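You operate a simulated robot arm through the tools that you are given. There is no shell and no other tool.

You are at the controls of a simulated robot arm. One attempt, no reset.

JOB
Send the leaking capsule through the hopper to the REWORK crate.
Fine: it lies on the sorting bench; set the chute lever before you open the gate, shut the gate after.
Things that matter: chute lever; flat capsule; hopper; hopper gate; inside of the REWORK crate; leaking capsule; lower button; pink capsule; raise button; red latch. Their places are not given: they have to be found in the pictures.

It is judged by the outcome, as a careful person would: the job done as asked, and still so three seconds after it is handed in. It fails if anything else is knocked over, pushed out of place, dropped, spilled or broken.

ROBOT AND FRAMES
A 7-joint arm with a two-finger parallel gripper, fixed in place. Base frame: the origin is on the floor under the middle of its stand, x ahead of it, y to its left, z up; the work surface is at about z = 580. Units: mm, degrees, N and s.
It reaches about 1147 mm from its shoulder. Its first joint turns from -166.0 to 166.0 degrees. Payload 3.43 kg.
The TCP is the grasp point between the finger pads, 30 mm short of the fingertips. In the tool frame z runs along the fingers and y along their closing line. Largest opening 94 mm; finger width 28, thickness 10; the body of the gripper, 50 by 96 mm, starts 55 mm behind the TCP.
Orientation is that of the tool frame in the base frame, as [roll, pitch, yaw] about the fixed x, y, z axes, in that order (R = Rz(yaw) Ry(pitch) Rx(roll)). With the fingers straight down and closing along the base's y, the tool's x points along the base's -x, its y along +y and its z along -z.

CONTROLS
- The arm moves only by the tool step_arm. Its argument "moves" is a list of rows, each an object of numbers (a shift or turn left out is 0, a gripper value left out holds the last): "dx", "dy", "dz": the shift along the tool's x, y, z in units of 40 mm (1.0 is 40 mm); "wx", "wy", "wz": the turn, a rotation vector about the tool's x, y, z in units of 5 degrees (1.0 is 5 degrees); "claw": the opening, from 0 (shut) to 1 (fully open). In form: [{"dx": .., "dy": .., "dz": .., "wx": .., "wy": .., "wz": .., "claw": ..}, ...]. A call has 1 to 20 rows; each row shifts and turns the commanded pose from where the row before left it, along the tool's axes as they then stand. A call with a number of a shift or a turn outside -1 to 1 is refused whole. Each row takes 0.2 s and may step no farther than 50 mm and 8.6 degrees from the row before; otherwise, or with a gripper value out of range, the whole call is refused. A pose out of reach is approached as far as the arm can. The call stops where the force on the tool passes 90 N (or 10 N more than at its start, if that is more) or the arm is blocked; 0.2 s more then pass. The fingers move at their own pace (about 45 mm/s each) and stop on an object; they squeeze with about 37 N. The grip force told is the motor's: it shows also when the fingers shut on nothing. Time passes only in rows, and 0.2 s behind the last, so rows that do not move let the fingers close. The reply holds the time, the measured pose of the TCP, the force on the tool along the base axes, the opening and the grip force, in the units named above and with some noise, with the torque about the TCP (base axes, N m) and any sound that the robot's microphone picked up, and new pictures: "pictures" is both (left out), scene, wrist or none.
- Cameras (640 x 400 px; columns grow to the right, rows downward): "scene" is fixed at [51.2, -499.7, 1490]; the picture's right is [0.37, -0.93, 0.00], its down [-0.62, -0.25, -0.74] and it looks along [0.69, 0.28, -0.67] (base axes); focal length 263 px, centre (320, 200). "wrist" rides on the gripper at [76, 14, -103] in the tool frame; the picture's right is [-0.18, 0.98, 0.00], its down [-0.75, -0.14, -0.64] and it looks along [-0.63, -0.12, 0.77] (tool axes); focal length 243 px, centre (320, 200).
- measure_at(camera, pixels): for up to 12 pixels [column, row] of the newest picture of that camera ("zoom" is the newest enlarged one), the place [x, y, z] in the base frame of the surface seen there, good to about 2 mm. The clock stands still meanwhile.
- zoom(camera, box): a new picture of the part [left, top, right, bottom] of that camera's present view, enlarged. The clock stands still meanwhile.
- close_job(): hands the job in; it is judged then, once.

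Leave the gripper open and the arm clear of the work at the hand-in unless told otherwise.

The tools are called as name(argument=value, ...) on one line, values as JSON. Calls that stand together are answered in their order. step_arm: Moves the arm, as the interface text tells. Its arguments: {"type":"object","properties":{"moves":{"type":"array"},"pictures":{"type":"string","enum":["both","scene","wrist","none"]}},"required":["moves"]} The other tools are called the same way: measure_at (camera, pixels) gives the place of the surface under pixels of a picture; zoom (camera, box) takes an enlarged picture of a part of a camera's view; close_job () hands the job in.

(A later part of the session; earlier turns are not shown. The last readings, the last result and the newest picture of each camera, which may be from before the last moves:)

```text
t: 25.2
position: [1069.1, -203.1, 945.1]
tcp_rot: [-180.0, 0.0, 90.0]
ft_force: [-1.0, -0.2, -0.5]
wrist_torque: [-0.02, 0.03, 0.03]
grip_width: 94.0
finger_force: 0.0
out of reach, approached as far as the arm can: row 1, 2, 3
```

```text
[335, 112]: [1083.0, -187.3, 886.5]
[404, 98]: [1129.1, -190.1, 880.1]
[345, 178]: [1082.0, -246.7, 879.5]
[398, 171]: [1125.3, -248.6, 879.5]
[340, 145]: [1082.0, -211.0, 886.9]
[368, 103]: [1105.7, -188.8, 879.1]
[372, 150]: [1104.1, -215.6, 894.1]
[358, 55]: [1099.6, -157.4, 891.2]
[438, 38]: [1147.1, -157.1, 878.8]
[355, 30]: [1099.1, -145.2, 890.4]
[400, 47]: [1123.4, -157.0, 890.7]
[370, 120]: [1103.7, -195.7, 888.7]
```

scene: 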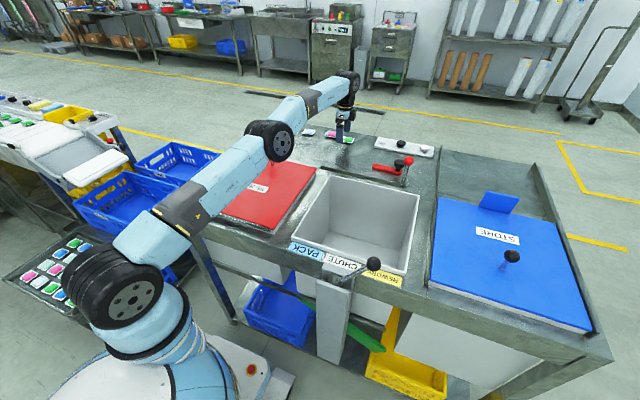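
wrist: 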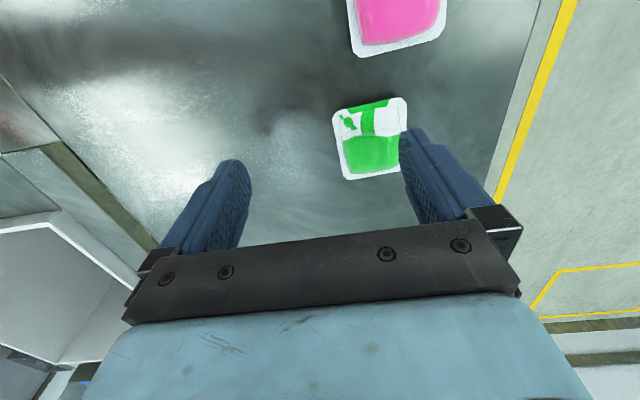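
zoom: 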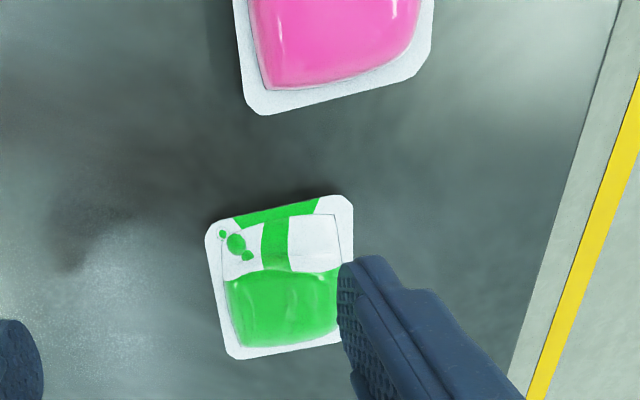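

Green spans y -187 to -240, and pink's near edge is at y≈-158. With the claw at about 66 mm, the fingers' outer faces will clear pink by about 11 mm. I'll pull back and up, then turn the gripper back to closing along y.

step_arm(moves=[{"dy": -0.75, "dz": -0.3}, {"dy": -0.75, "dz": -0.8}, {"wz": -1}, {"wz": -1}, {"wz": -1}, {"wz": -1}, {"wz": -1}, {"wz": -1}, {"wz": -1}, {"wz": -1}, {"wz": -1}, {"wz": -1}, {"wz": -1}, {"wz": -1}, {"wz": -1}, {"wz": -1}, {"wz": -1}, {"wz": -1}, {"wz": -1}, {"wz": -1}])

```text
t: 29.4
position: [1009.5, -202.9, 989.9]
tcp_rot: [180.0, 0.1, -179.9]
ft_force: [0.0, -0.1, -0.3]
wrist_torque: [0.03, 0.01, 0.02]
grip_width: 94.0
finger_force: 0.1
```

scene: 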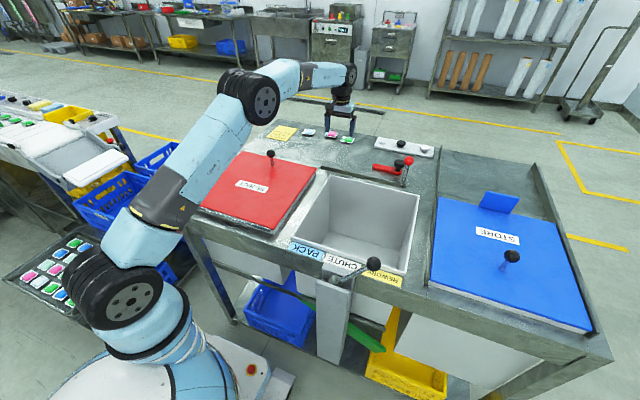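
wrist: 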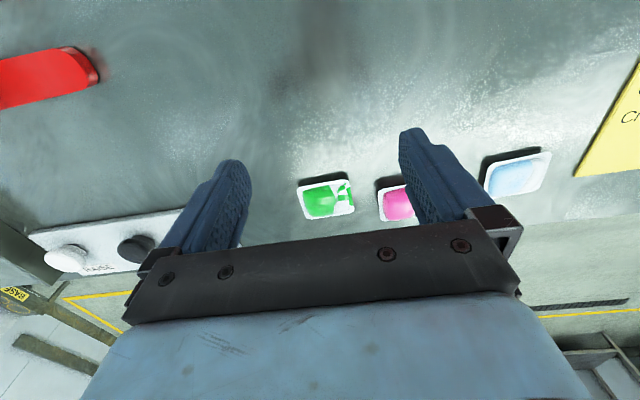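

Now I'll tilt the fingers outward 15° (wy negative) and set the opening to about 66 mm while still high.

step_arm(moves=[{"wy": -1, "claw": 0.7}, {"wy": -1}, {"wy": -1}, {}, {}])

```text
t: 30.6
position: [1009.1, -203.3, 990.4]
tcp_rot: [-180.0, 15.0, -180.0]
ft_force: [-0.4, 0.1, -0.4]
wrist_torque: [-0.05, 0.0, -0.01]
grip_width: 65.9
finger_force: 0.1
```

scene: 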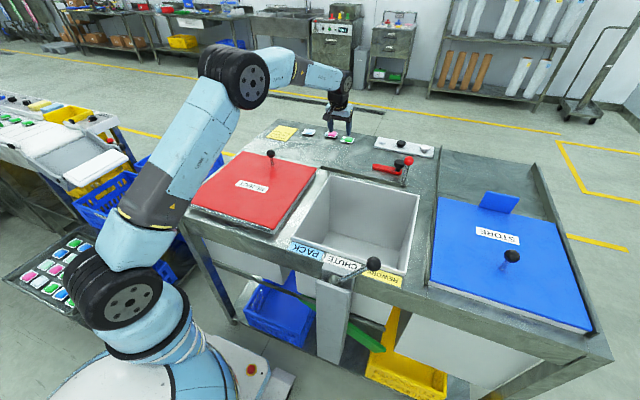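
wrist: 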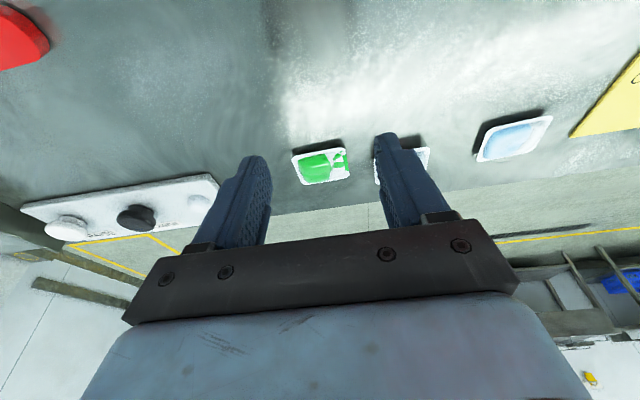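

The tilt is set (pitch 15) and the opening is 66 mm. Next I'll align y to -213, go forward to x≈1101 at this height, then descend to a hover at z≈940.

step_arm(moves=[{"dy": -0.243}, {"dx": -0.74, "dz": 0.198}, {"dx": -0.74, "dz": 0.198}, {"dx": -0.74, "dz": 0.198}, {"dx": 0.162, "dz": 0.604}, {"dx": 0.162, "dz": 0.604}, {}])

```text
t: 32.2
position: [1102.0, -213.6, 940.5]
tcp_rot: [-179.9, 15.0, 180.0]
ft_force: [0.1, -1.4, 0.2]
wrist_torque: [-0.05, -0.01, 0.01]
grip_width: 65.8
finger_force: 0.0
```

scene: 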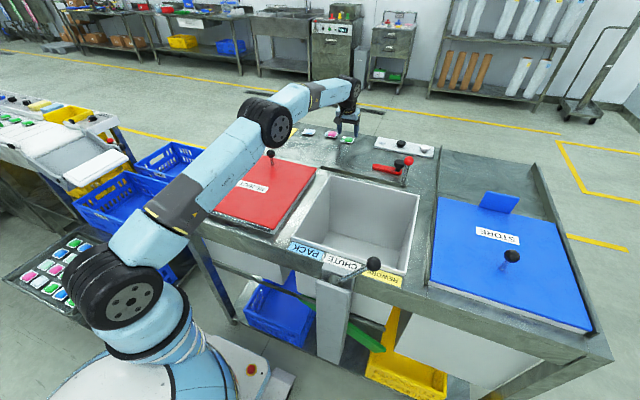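
wrist: 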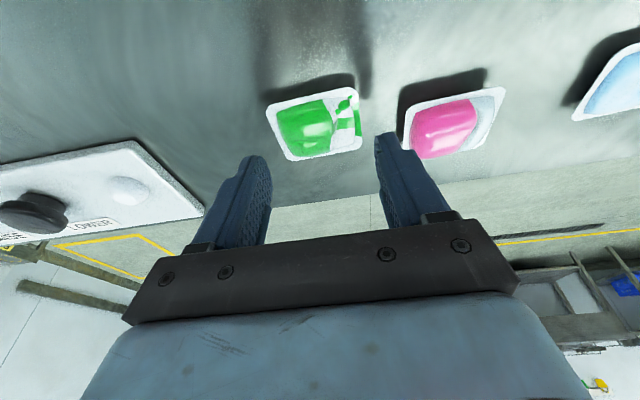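

I'm hovering at (1102,-214,940). Before descending I'll check the fingertip and tray positions.

measure_at(camera="wrist", pixels=[[257, 160], [247, 162], [383, 138], [390, 140], [266, 107], [358, 92], [290, 158], [361, 148], [404, 125], [408, 155], [398, 160], [380, 150]])

zoom(camera="wrist", box=[220, 60, 520, 240])

```text
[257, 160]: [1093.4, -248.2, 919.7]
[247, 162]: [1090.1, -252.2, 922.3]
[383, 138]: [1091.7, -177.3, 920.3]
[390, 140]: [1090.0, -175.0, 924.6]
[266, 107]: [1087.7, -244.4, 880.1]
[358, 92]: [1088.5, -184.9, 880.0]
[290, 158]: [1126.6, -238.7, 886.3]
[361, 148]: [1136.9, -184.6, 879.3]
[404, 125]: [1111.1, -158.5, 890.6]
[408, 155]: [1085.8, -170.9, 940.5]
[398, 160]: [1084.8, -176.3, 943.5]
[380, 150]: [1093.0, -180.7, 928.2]
```

```text
2.13 times, centred on (370, 150) of wrist
```

zoom: 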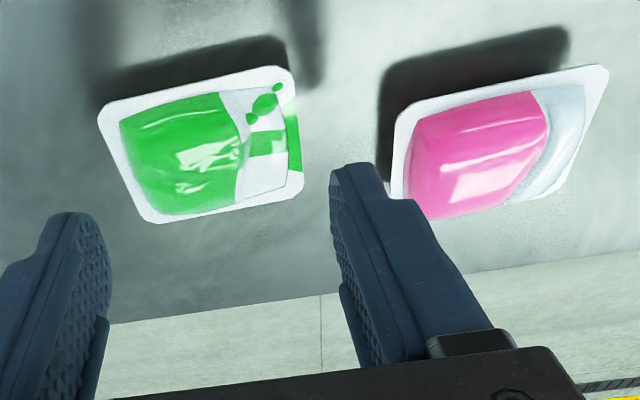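

The inner finger faces are at y≈-181 and -247, centred on the tray at -213.5. I'll descend straight down about 26 mm to put the tips just above the bench.

step_arm(moves=[{"dx": 0.098, "dz": 0.317}, {"dx": 0.098, "dz": 0.317}, {}])

```text
t: 33.0
position: [1100.7, -214.2, 913.1]
tcp_rot: [-180.0, 14.9, 180.0]
ft_force: [0.4, -0.5, 0.6]
wrist_torque: [0.03, -0.04, -0.03]
grip_width: 65.8
finger_force: 0.0
```

scene: 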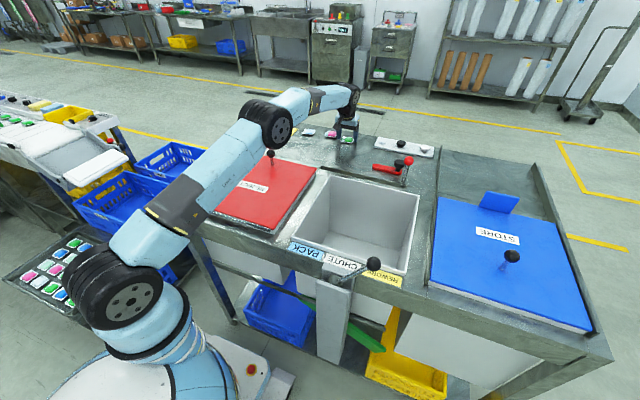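
wrist: 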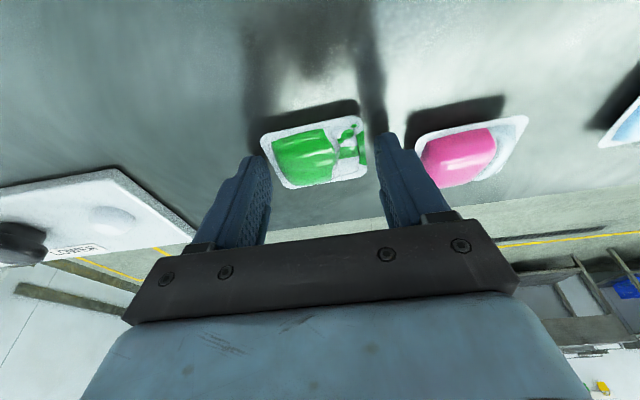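

There's no contact and the tray lies between the fingers, so I'll close gently on it.

step_arm(moves=[{"claw": 0.5}, {}, {}, {}])

```text
t: 34.0
position: [1099.4, -212.8, 914.6]
tcp_rot: [180.0, 14.8, -180.0]
ft_force: [-0.2, -0.3, 1.2]
wrist_torque: [0.01, 0.0, -0.02]
grip_width: 48.2
finger_force: 36.4
```

scene: 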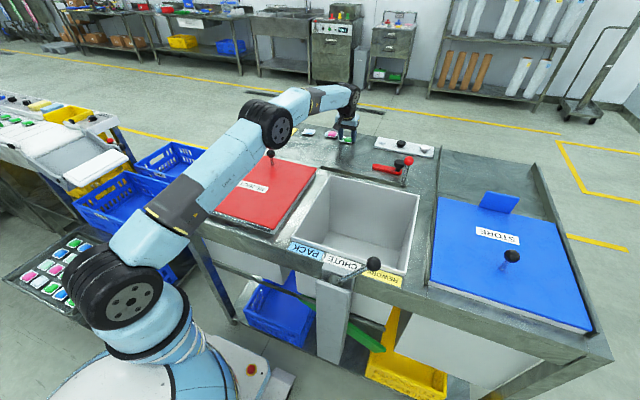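
wrist: 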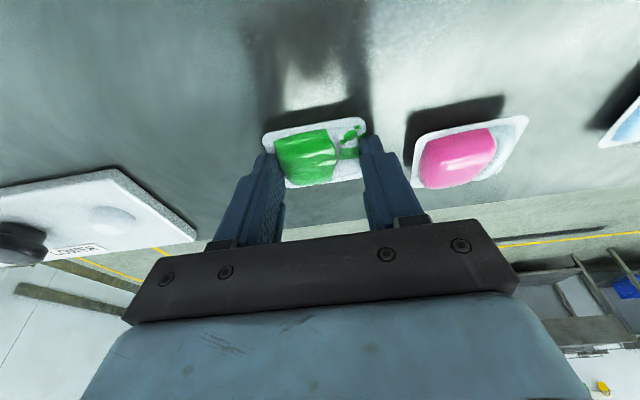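

The fingers stopped at 48.2 mm with 36 N, so they're holding the tray. I'll lift straight up a little and check.

step_arm(moves=[{"dx": -0.13, "dz": -0.483, "claw": 0.47}, {"dx": -0.13, "dz": -0.483}, {"dx": -0.13, "dz": -0.483}, {}])

zoom(camera="wrist", box=[220, 60, 520, 240])

```text
t: 35.0
position: [1100.1, -215.8, 974.6]
tcp_rot: [180.0, 15.0, 180.0]
ft_force: [1.4, -1.0, -0.5]
wrist_torque: [0.03, -0.01, 0.0]
grip_width: 48.1
finger_force: 36.8
```

scene: 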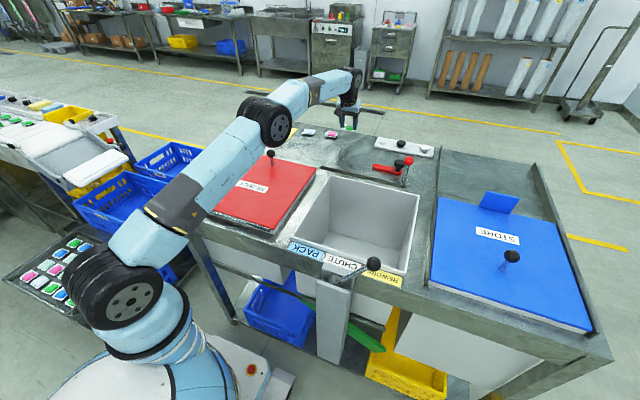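
wrist: 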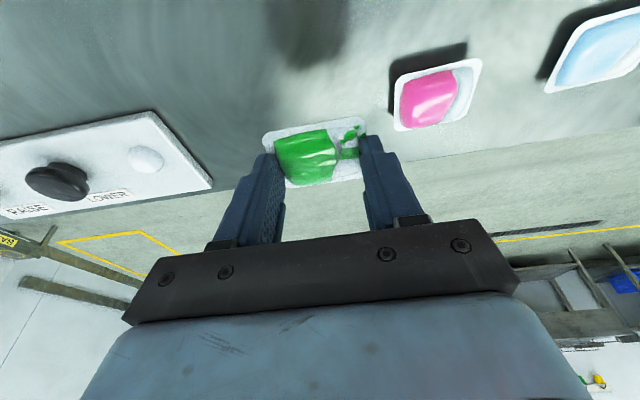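

```text
2.13 times, centred on (370, 150) of wrist
```

zoom: 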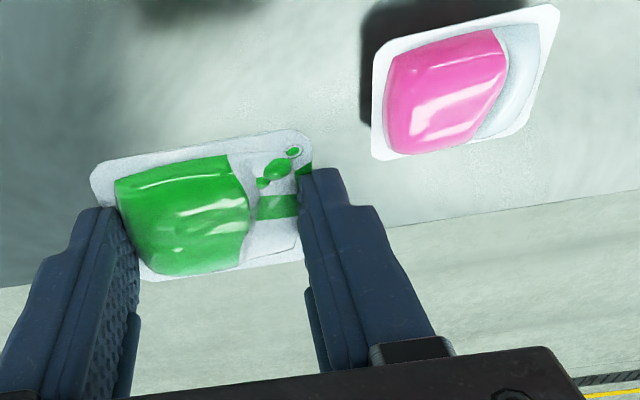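

The leaking capsule is lifted and pink is undisturbed. I'll retreat up and back, level the gripper, and travel back to x≈650 at y≈-216, away from the gate ball and latch.

step_arm(moves=[{"dx": 0.719, "dz": -0.537}, {"dx": 0.719, "dz": -0.537}, {"dx": 0.719, "dz": -0.537}, {"wy": 1}, {"wy": 1}, {"wy": 1}, {"dx": 0.972}, {"dx": 0.972}, {"dx": 0.972}, {"dx": 0.972}, {"dx": 0.972}, {"dx": 0.972}, {"dx": 0.972}, {"dx": 0.972}, {"dx": 0.972}, {}])

```text
t: 38.4
position: [650.8, -213.9, 1014.3]
tcp_rot: [180.0, 0.1, -180.0]
ft_force: [0.3, -0.5, 0.2]
wrist_torque: [-0.02, -0.03, -0.01]
grip_width: 48.2
finger_force: 37.0
```

scene: 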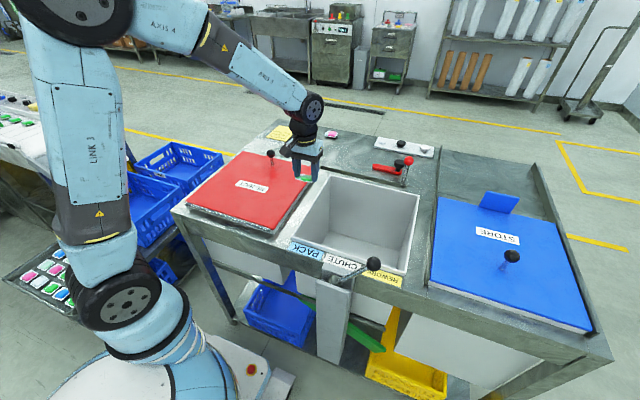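
wrist: 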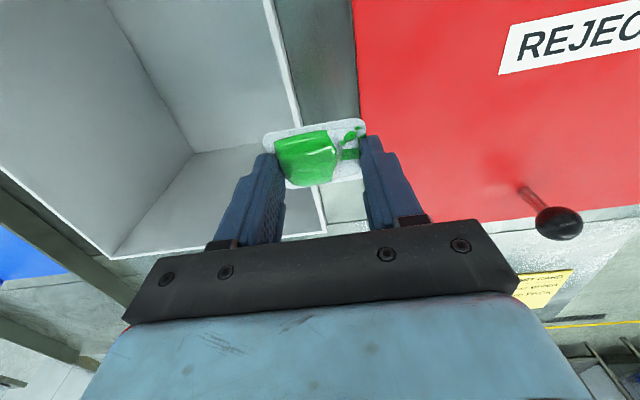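

Still held. I'll shift to above the hopper centre at y≈-397.

step_arm(moves=[{"dy": -0.915}, {"dy": -0.915}, {"dy": -0.915}, {"dy": -0.915}, {"dy": -0.915}, {}])

```text
t: 39.8
position: [649.8, -397.9, 1015.7]
tcp_rot: [-180.0, 0.0, -179.9]
ft_force: [0.1, 0.1, 0.5]
wrist_torque: [-0.02, -0.01, -0.01]
grip_width: 48.0
finger_force: 37.0
```

scene: 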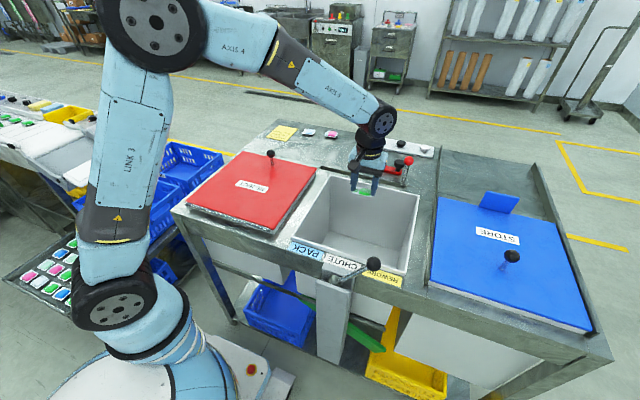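
wrist: 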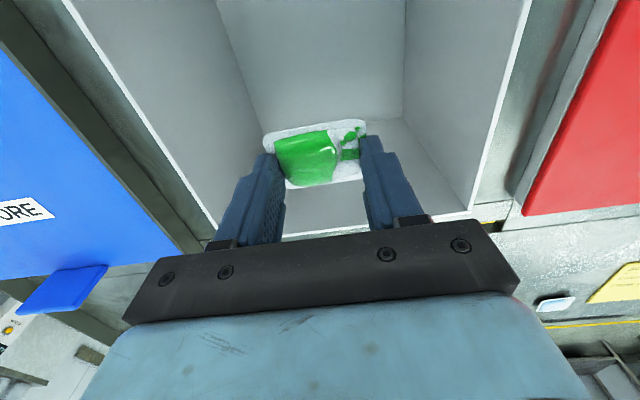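

I'll descend into the hopper in stages, to z≈760 first.

step_arm(moves=[{"dz": 0.9}, {"dz": 0.9}, {"dz": 0.9}, {"dz": 0.9}, {"dz": 0.9}, {"dz": 0.9}, {"dz": 0.9}, {}])

```text
t: 41.6
position: [649.5, -396.8, 763.0]
tcp_rot: [-180.0, 0.0, -180.0]
ft_force: [1.3, 0.5, -0.4]
wrist_torque: [0.0, -0.01, 0.0]
grip_width: 48.0
finger_force: 37.4
```

scene: 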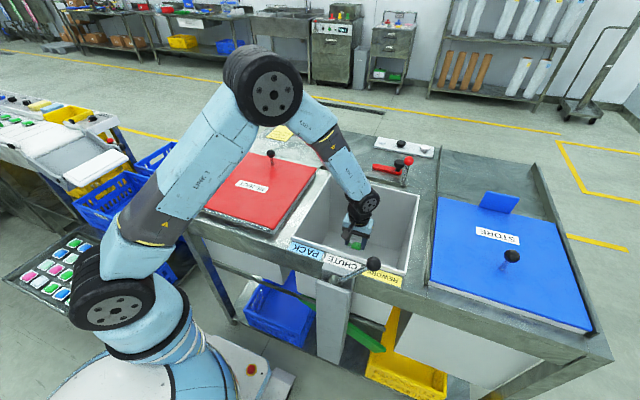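
wrist: 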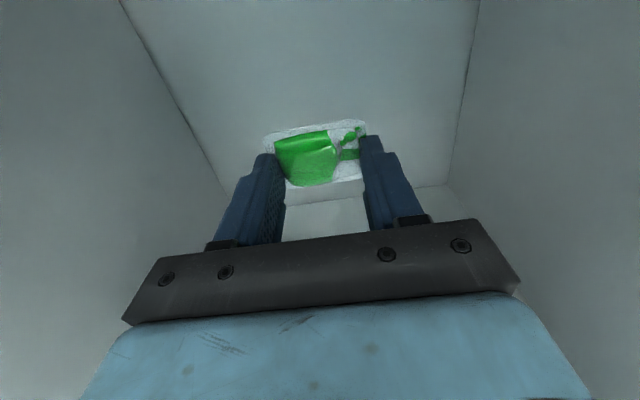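

Clear so far. Before going deeper I'll check the wrist joint and forearm clearance to the rim.

measure_at(camera="scene", pixels=[[369, 202], [345, 165], [338, 180], [355, 195], [330, 150], [357, 215], [358, 243]])

zoom(camera="scene", box=[270, 110, 450, 290])

```text
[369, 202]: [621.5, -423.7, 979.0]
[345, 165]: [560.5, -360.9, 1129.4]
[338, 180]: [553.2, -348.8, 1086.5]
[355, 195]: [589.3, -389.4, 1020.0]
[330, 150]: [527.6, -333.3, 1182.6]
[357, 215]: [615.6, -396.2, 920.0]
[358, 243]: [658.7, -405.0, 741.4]
```

```text
2.22 times, centred on (360, 200) of scene
```

zoom: 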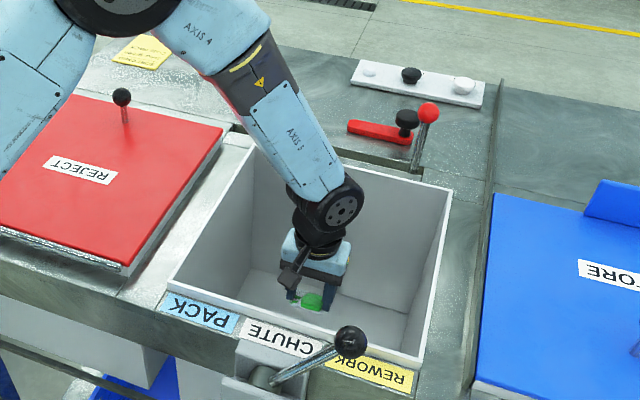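

There's plenty of clearance, with the wrist joint at z≈980 and the forearm well above the rim. I'll go down about 136 mm so the capsule ends just above the hopper floor.

step_arm(moves=[{"dz": 0.7}, {"dz": 0.7}, {"dz": 0.7}, {"dz": 0.7}, {"dz": 0.6}, {}])

```text
t: 43.0
position: [650.5, -395.9, 626.9]
tcp_rot: [180.0, -0.1, -180.0]
ft_force: [0.2, 1.0, -0.8]
wrist_torque: [0.01, 0.01, -0.03]
grip_width: 48.3
finger_force: 37.0
```

scene: 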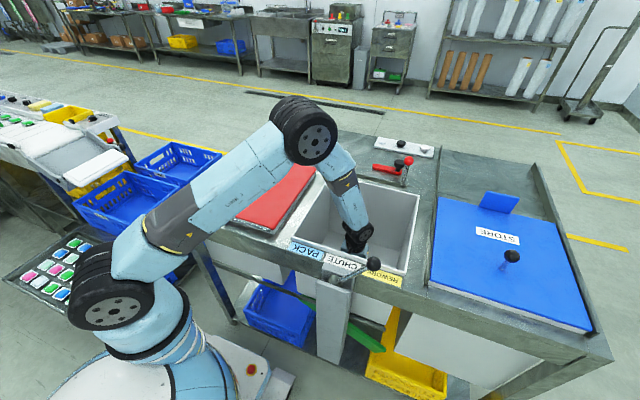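
wrist: 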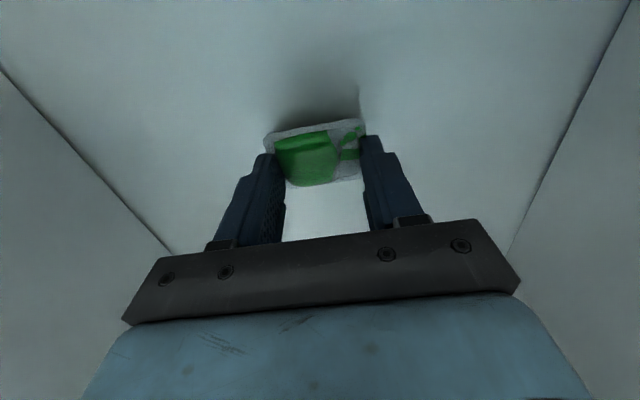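

The capsule is just above the floor. I'll ease down 8 mm more, then open.

step_arm(moves=[{"dz": 0.2}, {}, {"claw": 0.75}, {}, {}, {}])

```text
t: 44.4
position: [648.4, -396.5, 619.1]
tcp_rot: [-179.9, 0.1, -180.0]
ft_force: [0.4, 0.1, -0.1]
wrist_torque: [0.01, 0.01, 0.0]
grip_width: 70.3
finger_force: 0.2
```

scene: 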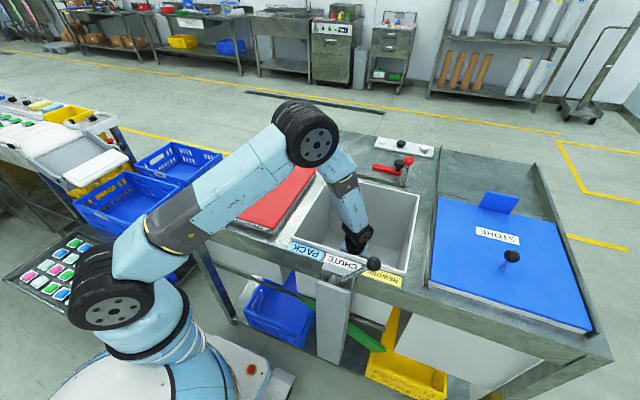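
wrist: 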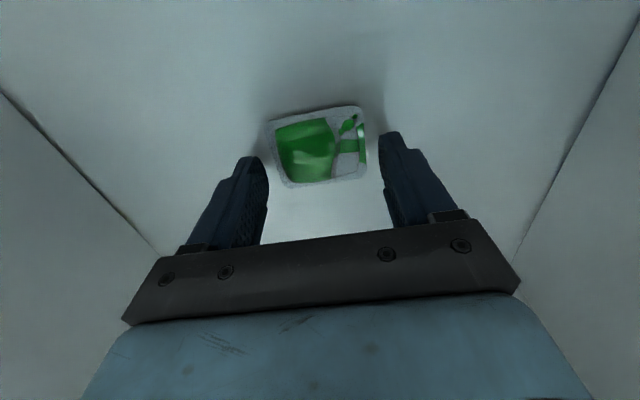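

The capsule lies on the hopper floor and the fingers are clear on both sides. I'll rise straight up out of the hopper.

step_arm(moves=[{"dz": -0.9}, {"dz": -0.9}, {"dz": -0.9}, {"dz": -0.9}, {"dz": -0.9}, {"dz": -0.9}, {"dz": -0.9}, {"dz": -0.9}, {"dz": -0.9}, {"dz": -0.9}, {"dz": -0.9}, {"dz": -0.9}, {"claw": 1}, {}])

zoom(camera="scene", box=[270, 110, 450, 290])

```text
t: 47.4
position: [648.2, -395.7, 1051.8]
tcp_rot: [-179.9, 0.0, 180.0]
ft_force: [0.1, 0.1, 0.0]
wrist_torque: [-0.06, -0.01, -0.01]
grip_width: 94.0
finger_force: 0.1
```

scene: 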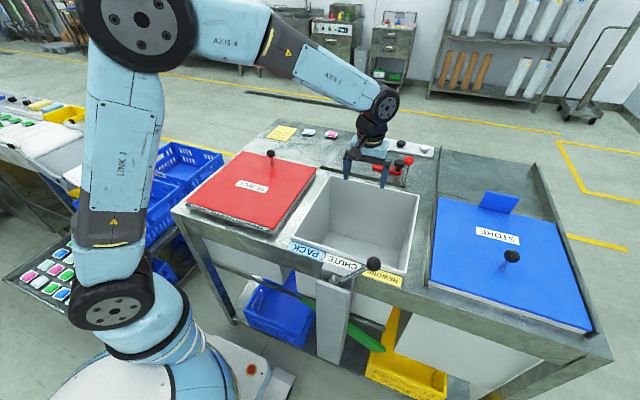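
wrist: 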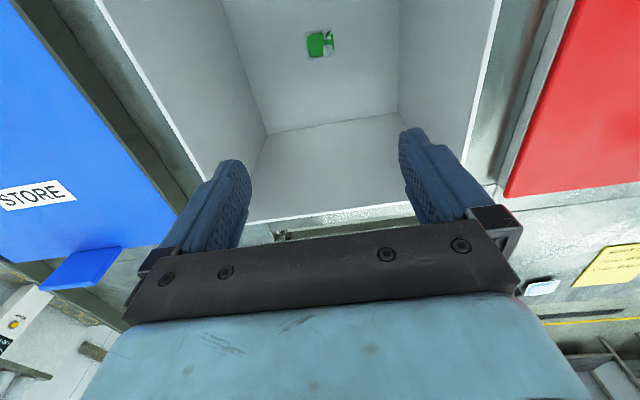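

```text
2.22 times, centred on (360, 200) of scene
```

zoom: 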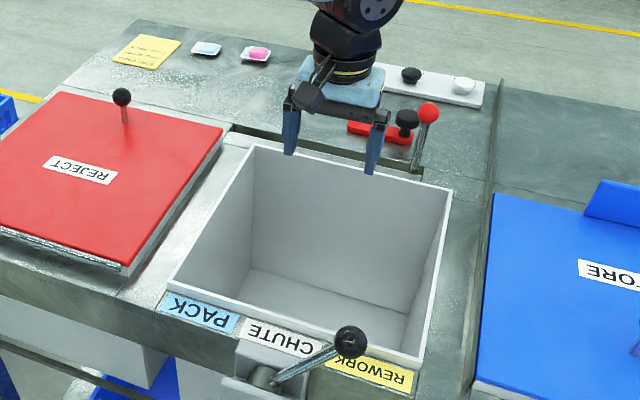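

The capsule rests in the hopper, at wrist (320,43). Next I'll get a closer look at the red latch, the gate rod and the slot.

step_arm(moves=[{"dx": -0.7, "dy": -0.2, "dz": -0.1}, {"dx": -0.7, "dy": -0.2, "dz": -0.1}, {"dx": -0.7, "dy": -0.2, "dz": -0.1}, {}, {}])

zoom(camera="wrist", box=[180, 60, 480, 250])

```text
t: 48.6
position: [733.5, -418.4, 1061.9]
tcp_rot: [180.0, -0.1, -180.0]
ft_force: [0.1, -0.1, -0.5]
wrist_torque: [-0.02, 0.0, -0.01]
grip_width: 94.1
finger_force: 0.1
```

scene: 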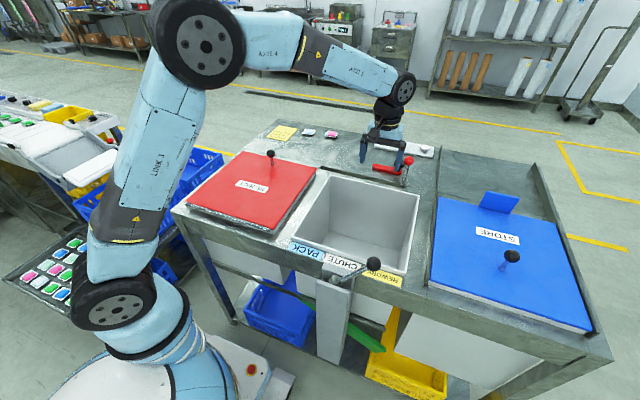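
wrist: 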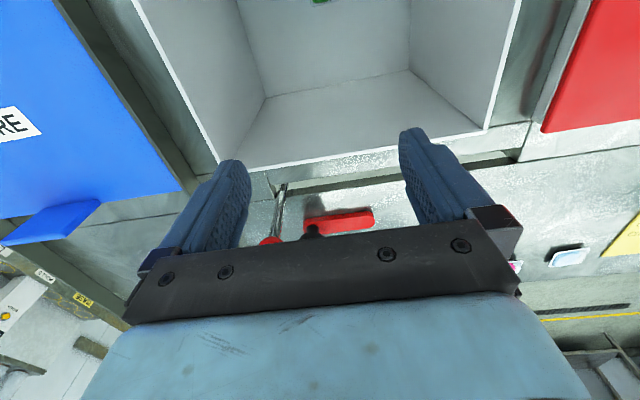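

```text
2.11 times, centred on (330, 155) of wrist
```

zoom: 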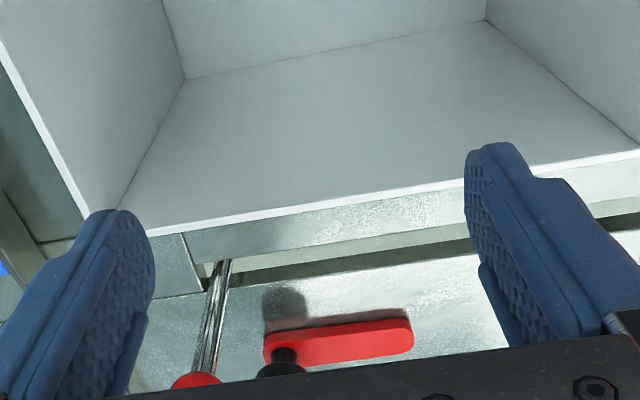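

The rod comes up at the -y end of the slot. I'll move above the ball at about (860,-496), a bit higher, so I can measure it from the wrist camera, and check the divider plate near y≈-590.

step_arm(moves=[{"dx": -0.78, "dy": -0.48, "dz": -0.5}, {"dx": -0.78, "dy": -0.48, "dz": -0.5}, {"dx": -0.78, "dy": -0.48, "dz": -0.4}, {"dx": -0.78, "dy": -0.48, "dz": -0.4}, {}, {}])

measure_at(camera="scene", pixels=[[438, 165], [437, 190], [436, 210], [440, 150]])

zoom(camera="wrist", box=[180, 20, 500, 220])

```text
t: 50.0
position: [858.8, -497.9, 1133.7]
tcp_rot: [180.0, -0.1, -180.0]
ft_force: [-0.8, -0.7, -0.6]
wrist_torque: [-0.03, 0.05, 0.0]
grip_width: 94.0
finger_force: 0.0
```

scene: 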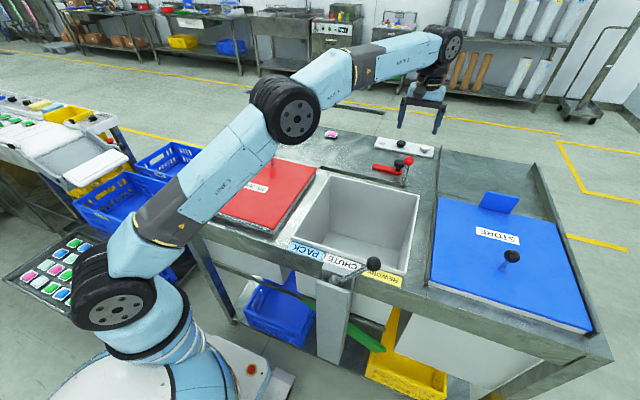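
wrist: 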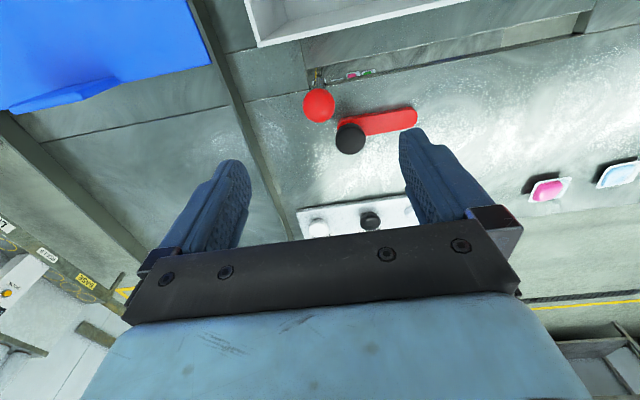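

```text
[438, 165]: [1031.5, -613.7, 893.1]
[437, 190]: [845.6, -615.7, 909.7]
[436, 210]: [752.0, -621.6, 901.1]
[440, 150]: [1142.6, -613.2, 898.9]
```

```text
2.00 times, centred on (340, 120) of wrist
```

zoom: 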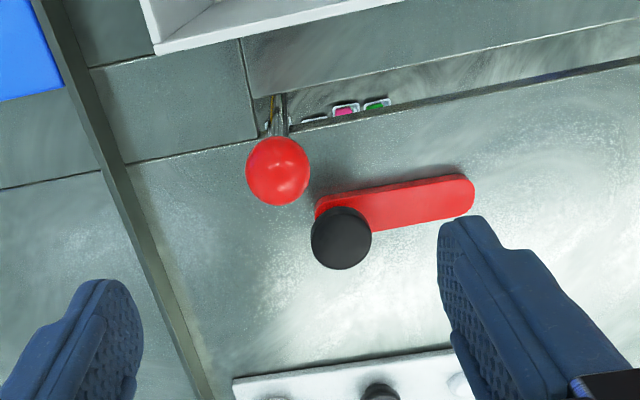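

zoom(camera="wrist", box=[290, 40, 440, 160])

measure_at(camera="wrist", pixels=[[318, 105], [308, 105], [329, 105], [318, 118], [350, 138], [340, 122], [410, 115], [405, 128], [345, 110], [348, 128], [315, 78], [590, 25]])

```text
3.33 times, centred on (365, 100) of wrist
```

zoom: 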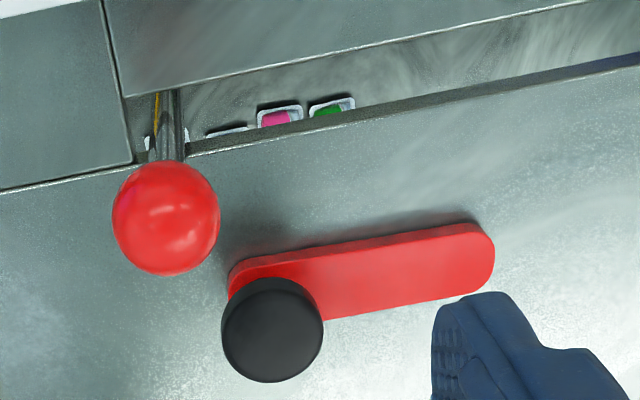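

```text
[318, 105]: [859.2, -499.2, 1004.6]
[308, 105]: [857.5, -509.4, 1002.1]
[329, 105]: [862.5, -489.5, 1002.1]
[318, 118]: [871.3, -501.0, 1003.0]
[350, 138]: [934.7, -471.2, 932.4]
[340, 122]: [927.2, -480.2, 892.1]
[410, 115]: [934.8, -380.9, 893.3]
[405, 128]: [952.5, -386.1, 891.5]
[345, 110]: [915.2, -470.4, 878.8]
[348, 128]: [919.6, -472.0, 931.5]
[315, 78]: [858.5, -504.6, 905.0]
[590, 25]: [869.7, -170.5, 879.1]
```

The ball centre is at about (860,-500,988), radius ≈17, on a vertical rod in the slot. The latch lies parallel to the slot at x≥915 and doesn't cross it. I'll narrow the claw to about 60 mm and lower it to straddle the ball and rod.

step_arm(moves=[{"claw": 0.64, "dy": -0.05, "dx": -0.03}, {}, {"dz": 0.85}, {"dz": 0.85}, {"dz": 0.85}, {"dz": 0.85}, {"dz": 0.8}, {}])

```text
t: 51.8
position: [859.6, -497.6, 965.1]
tcp_rot: [-180.0, 0.1, -179.9]
ft_force: [0.1, -0.4, -1.0]
wrist_torque: [0.01, -0.02, -0.01]
grip_width: 60.4
finger_force: 0.1
```

scene: 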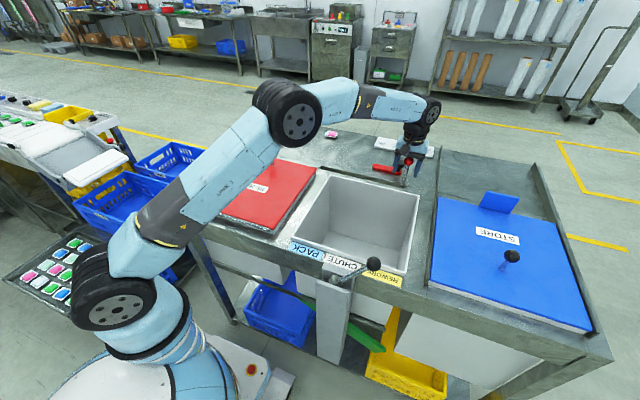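
wrist: 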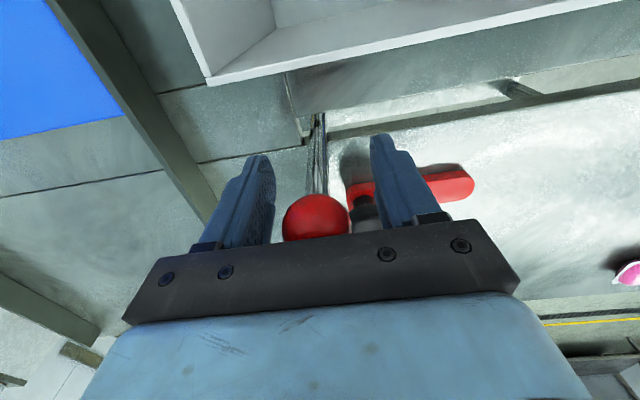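

The ball is between the fingers at wrist (316,217). I'll push gently toward +y in small steps, watching for resistance.

step_arm(moves=[{"dy": 0.25}, {"dy": 0.25}, {"dy": 0.15}, {"dy": 0.15}, {}])

```text
t: 53.0
position: [860.7, -466.5, 966.0]
tcp_rot: [180.0, 0.0, 180.0]
ft_force: [2.7, -2.2, -0.4]
wrist_torque: [0.09, 0.06, 0.03]
grip_width: 61.4
finger_force: 0.5
```

scene: 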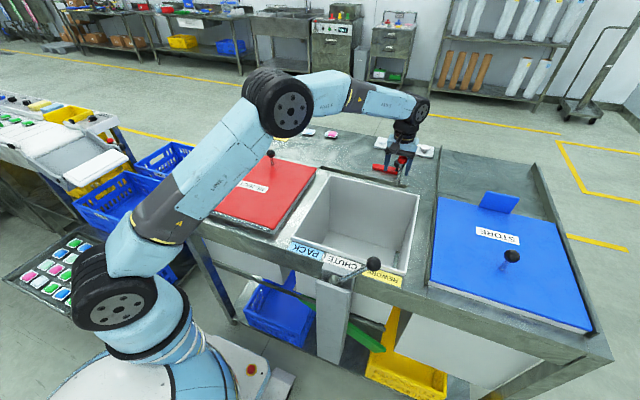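
wrist: 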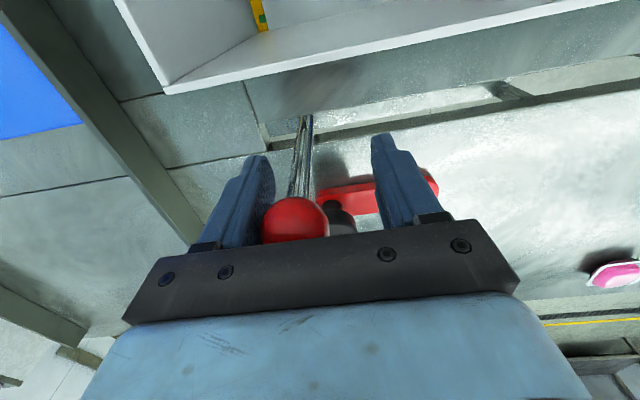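

It slides easily, and a gap is opening at the -y side of the hopper floor, with green/yellow visible at wrist (260,15). I'll keep opening.

step_arm(moves=[{"dy": 0.5}, {"dy": 0.5}, {"dy": 0.5}, {"dy": 0.5}, {}])

```text
t: 54.2
position: [859.4, -387.3, 965.1]
tcp_rot: [179.9, 0.1, 180.0]
ft_force: [0.3, 0.4, -0.4]
wrist_torque: [-0.03, 0.0, -0.01]
grip_width: 60.3
finger_force: 0.0
```

scene: 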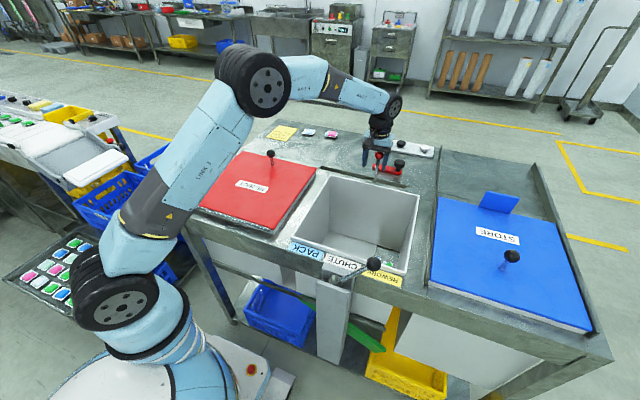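
wrist: 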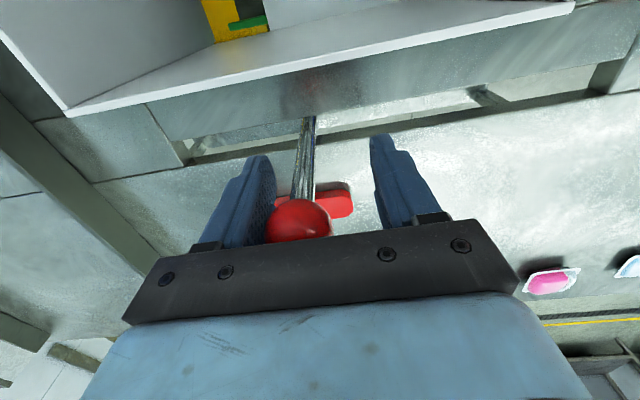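

The opening is growing and there's little force. I'll continue.

step_arm(moves=[{"dy": 0.5}, {"dy": 0.5}, {"dy": 0.5}, {"dy": 0.5}, {"dy": 0.5}, {}])

zoom(camera="scene", box=[270, 110, 450, 290])

```text
t: 55.6
position: [860.3, -287.4, 965.5]
tcp_rot: [180.0, -0.2, 180.0]
ft_force: [-0.1, 0.6, -0.1]
wrist_torque: [0.01, -0.01, 0.01]
grip_width: 60.5
finger_force: 0.1
```

scene: 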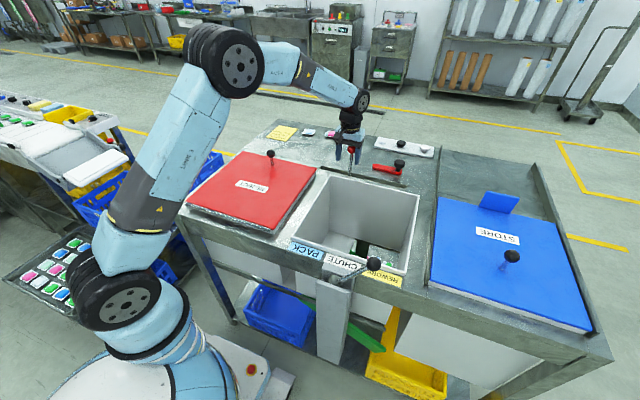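
wrist: 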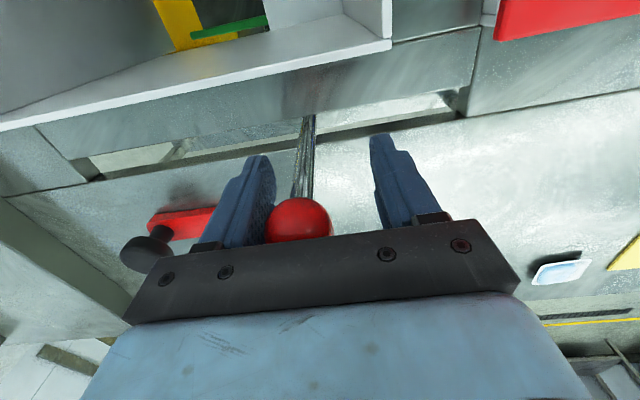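

```text
2.22 times, centred on (360, 200) of scene
```

zoom: 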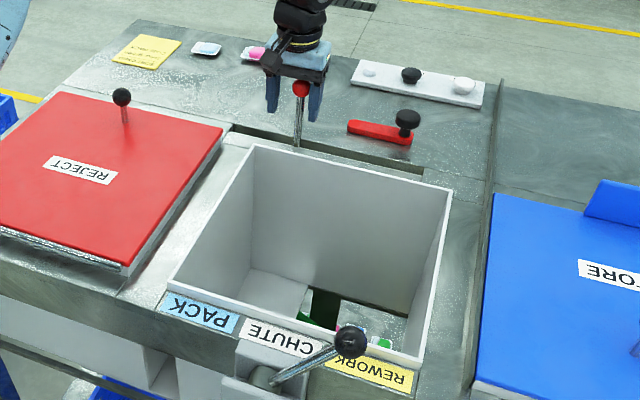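

The gate is over half open. I'll continue toward the end of the slot (y≈-190) in gentler steps.

step_arm(moves=[{"dy": 0.5}, {"dy": 0.5}, {"dy": 0.5}, {"dy": 0.3}, {}])

zoom(camera="scene", box=[270, 110, 450, 290])

```text
t: 56.8
position: [859.5, -214.8, 965.8]
tcp_rot: [-180.0, 0.0, 180.0]
ft_force: [0.2, -0.4, -0.5]
wrist_torque: [0.01, 0.0, 0.01]
grip_width: 60.9
finger_force: 0.1
```

scene: 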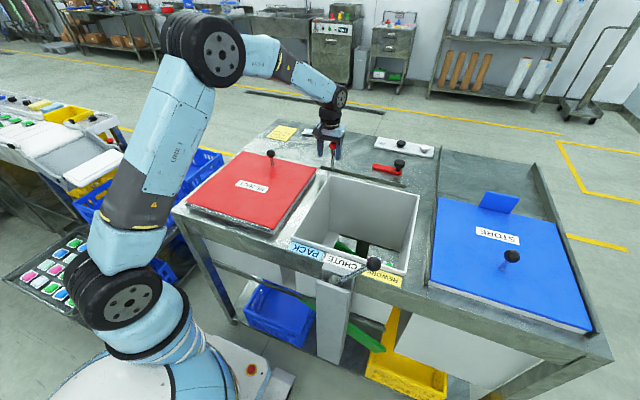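
wrist: 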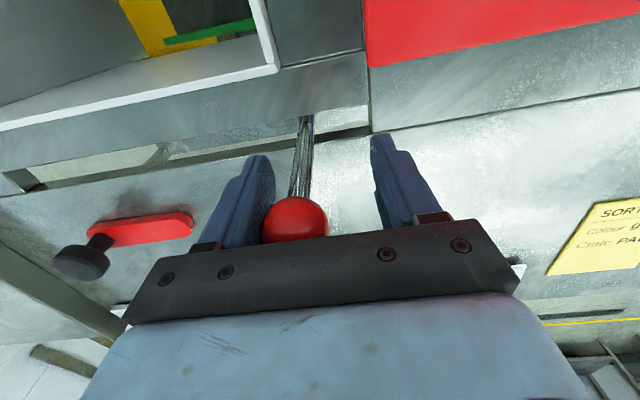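

```text
2.22 times, centred on (360, 200) of scene
```

zoom: 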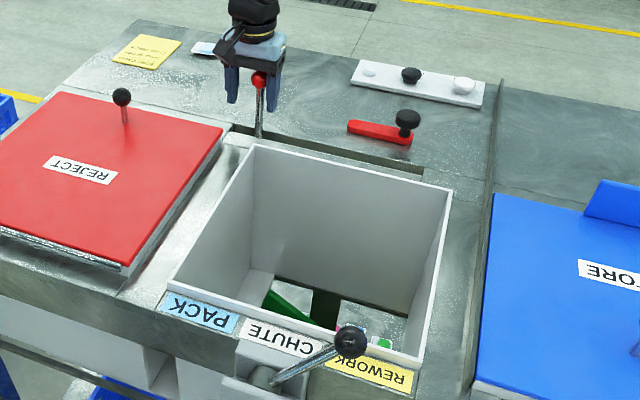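

Nearly there. I'll ease to the end of the slot until it stops.

step_arm(moves=[{"dy": 0.25}, {"dy": 0.25}, {"dy": 0.2}, {"dy": 0.2}, {}])

zoom(camera="scene", box=[270, 110, 450, 290])

```text
t: 58.0
position: [860.4, -179.8, 966.3]
tcp_rot: [-179.9, 0.1, 179.9]
ft_force: [0.2, -0.6, 1.1]
wrist_torque: [0.0, 0.01, 0.07]
grip_width: 60.2
finger_force: 0.4
```

scene: 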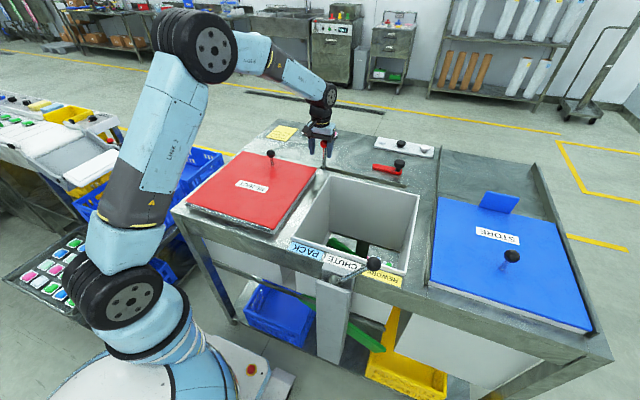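
wrist: 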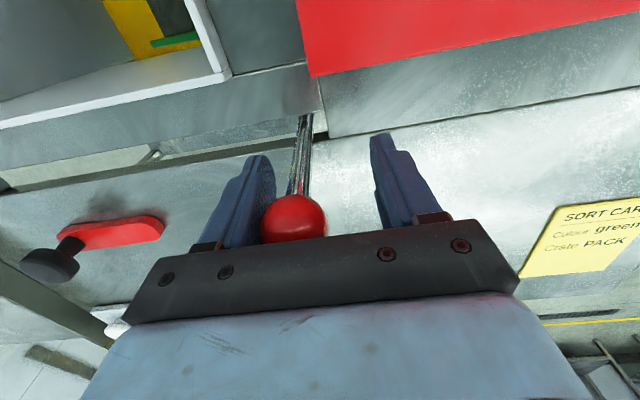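

```text
2.22 times, centred on (360, 200) of scene
```

zoom: 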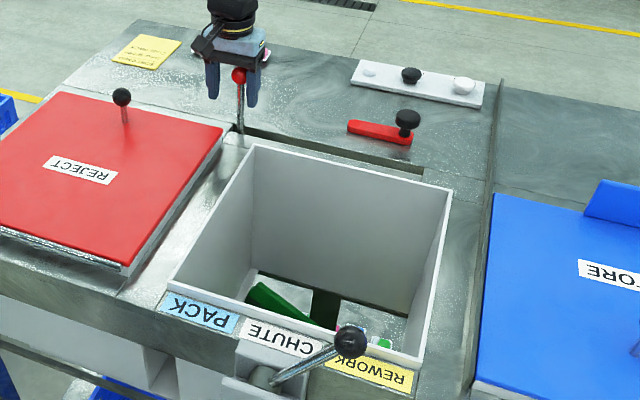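

The rod is at the slot's +y end, so the gate is open. I'll check whether the capsule dropped into the yellow REWORK crate.

zoom(camera="scene", box=[340, 290, 480, 400])

zoom(camera="scene", box=[320, 225, 410, 280])

zoom(camera="scene", box=[230, 260, 400, 390])

```text
3.64 times, centred on (410, 345) of scene
```

zoom: 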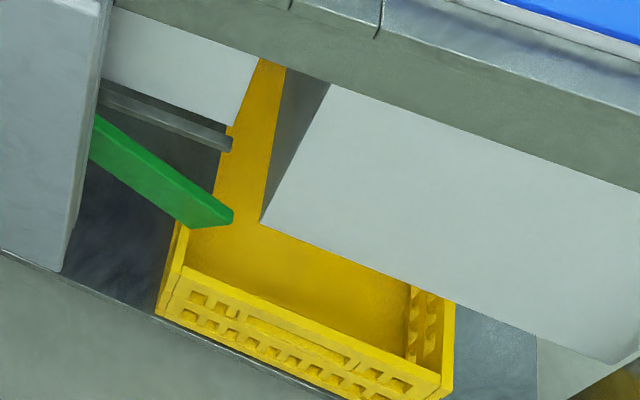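

```text
7.11 times, centred on (365, 252) of scene
```

zoom: 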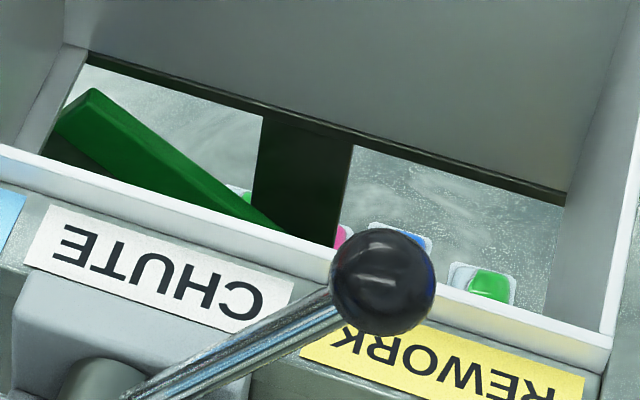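

```text
3.08 times, centred on (315, 325) of scene
```

zoom: 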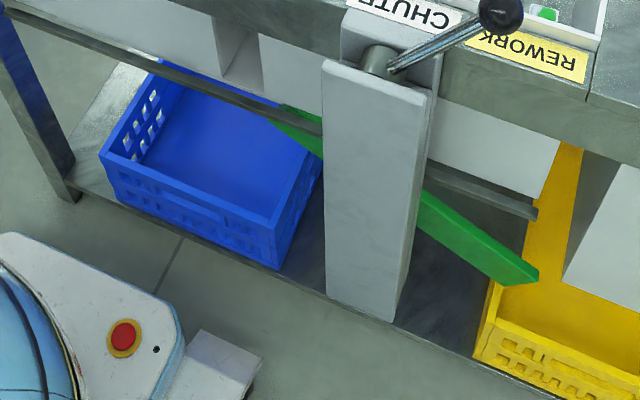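

The coloured pieces seen through the hopper look like the lower-shelf stock. I'll measure them, then lift off the ball and look down the hopper with the wrist camera.

measure_at(camera="scene", pixels=[[388, 264], [378, 259], [369, 258], [355, 252], [345, 246], [340, 243], [365, 248], [395, 255]])

step_arm(moves=[{"dy": -0.25}, {"dz": -0.9}, {"dz": -0.9}, {"dz": -0.9}, {"dx": 0.9, "dy": -0.4}, {"dx": 0.9, "dy": -0.4}, {"dx": 0.9, "dy": -0.4}, {"dx": 0.9, "dy": -0.4}, {"dx": 0.9, "dy": -0.5}, {"dx": 0.9, "dy": -0.5}, {"dx": 0.9, "dy": -0.5}, {"dx": 0.9, "dy": -0.5}, {"dy": -0.8}, {}])

```text
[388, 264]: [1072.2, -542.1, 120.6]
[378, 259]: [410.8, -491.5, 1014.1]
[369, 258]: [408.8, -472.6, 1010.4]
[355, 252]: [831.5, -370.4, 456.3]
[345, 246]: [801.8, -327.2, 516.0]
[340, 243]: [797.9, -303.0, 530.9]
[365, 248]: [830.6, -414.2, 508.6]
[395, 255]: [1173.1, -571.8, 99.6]
```

```text
t: 61.0
position: [571.3, -367.3, 1076.3]
tcp_rot: [-179.9, 0.0, 180.0]
ft_force: [-0.2, -0.4, -1.1]
wrist_torque: [-0.01, 0.0, 0.0]
grip_width: 60.3
finger_force: 0.0
```

scene: 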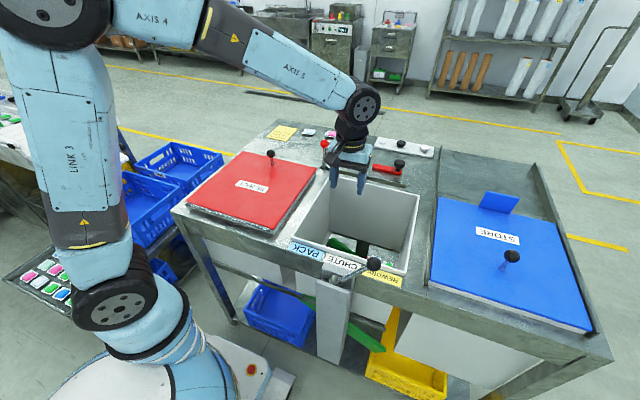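
wrist: 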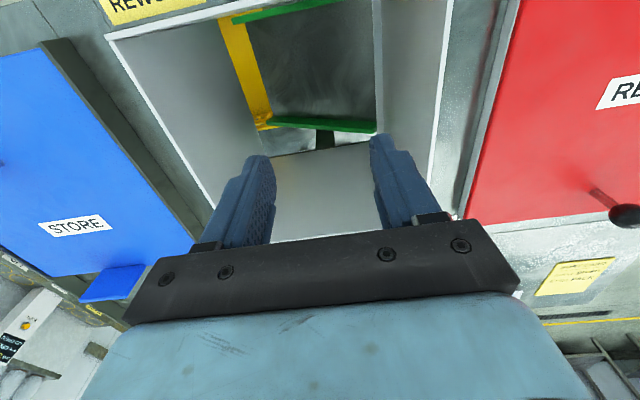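

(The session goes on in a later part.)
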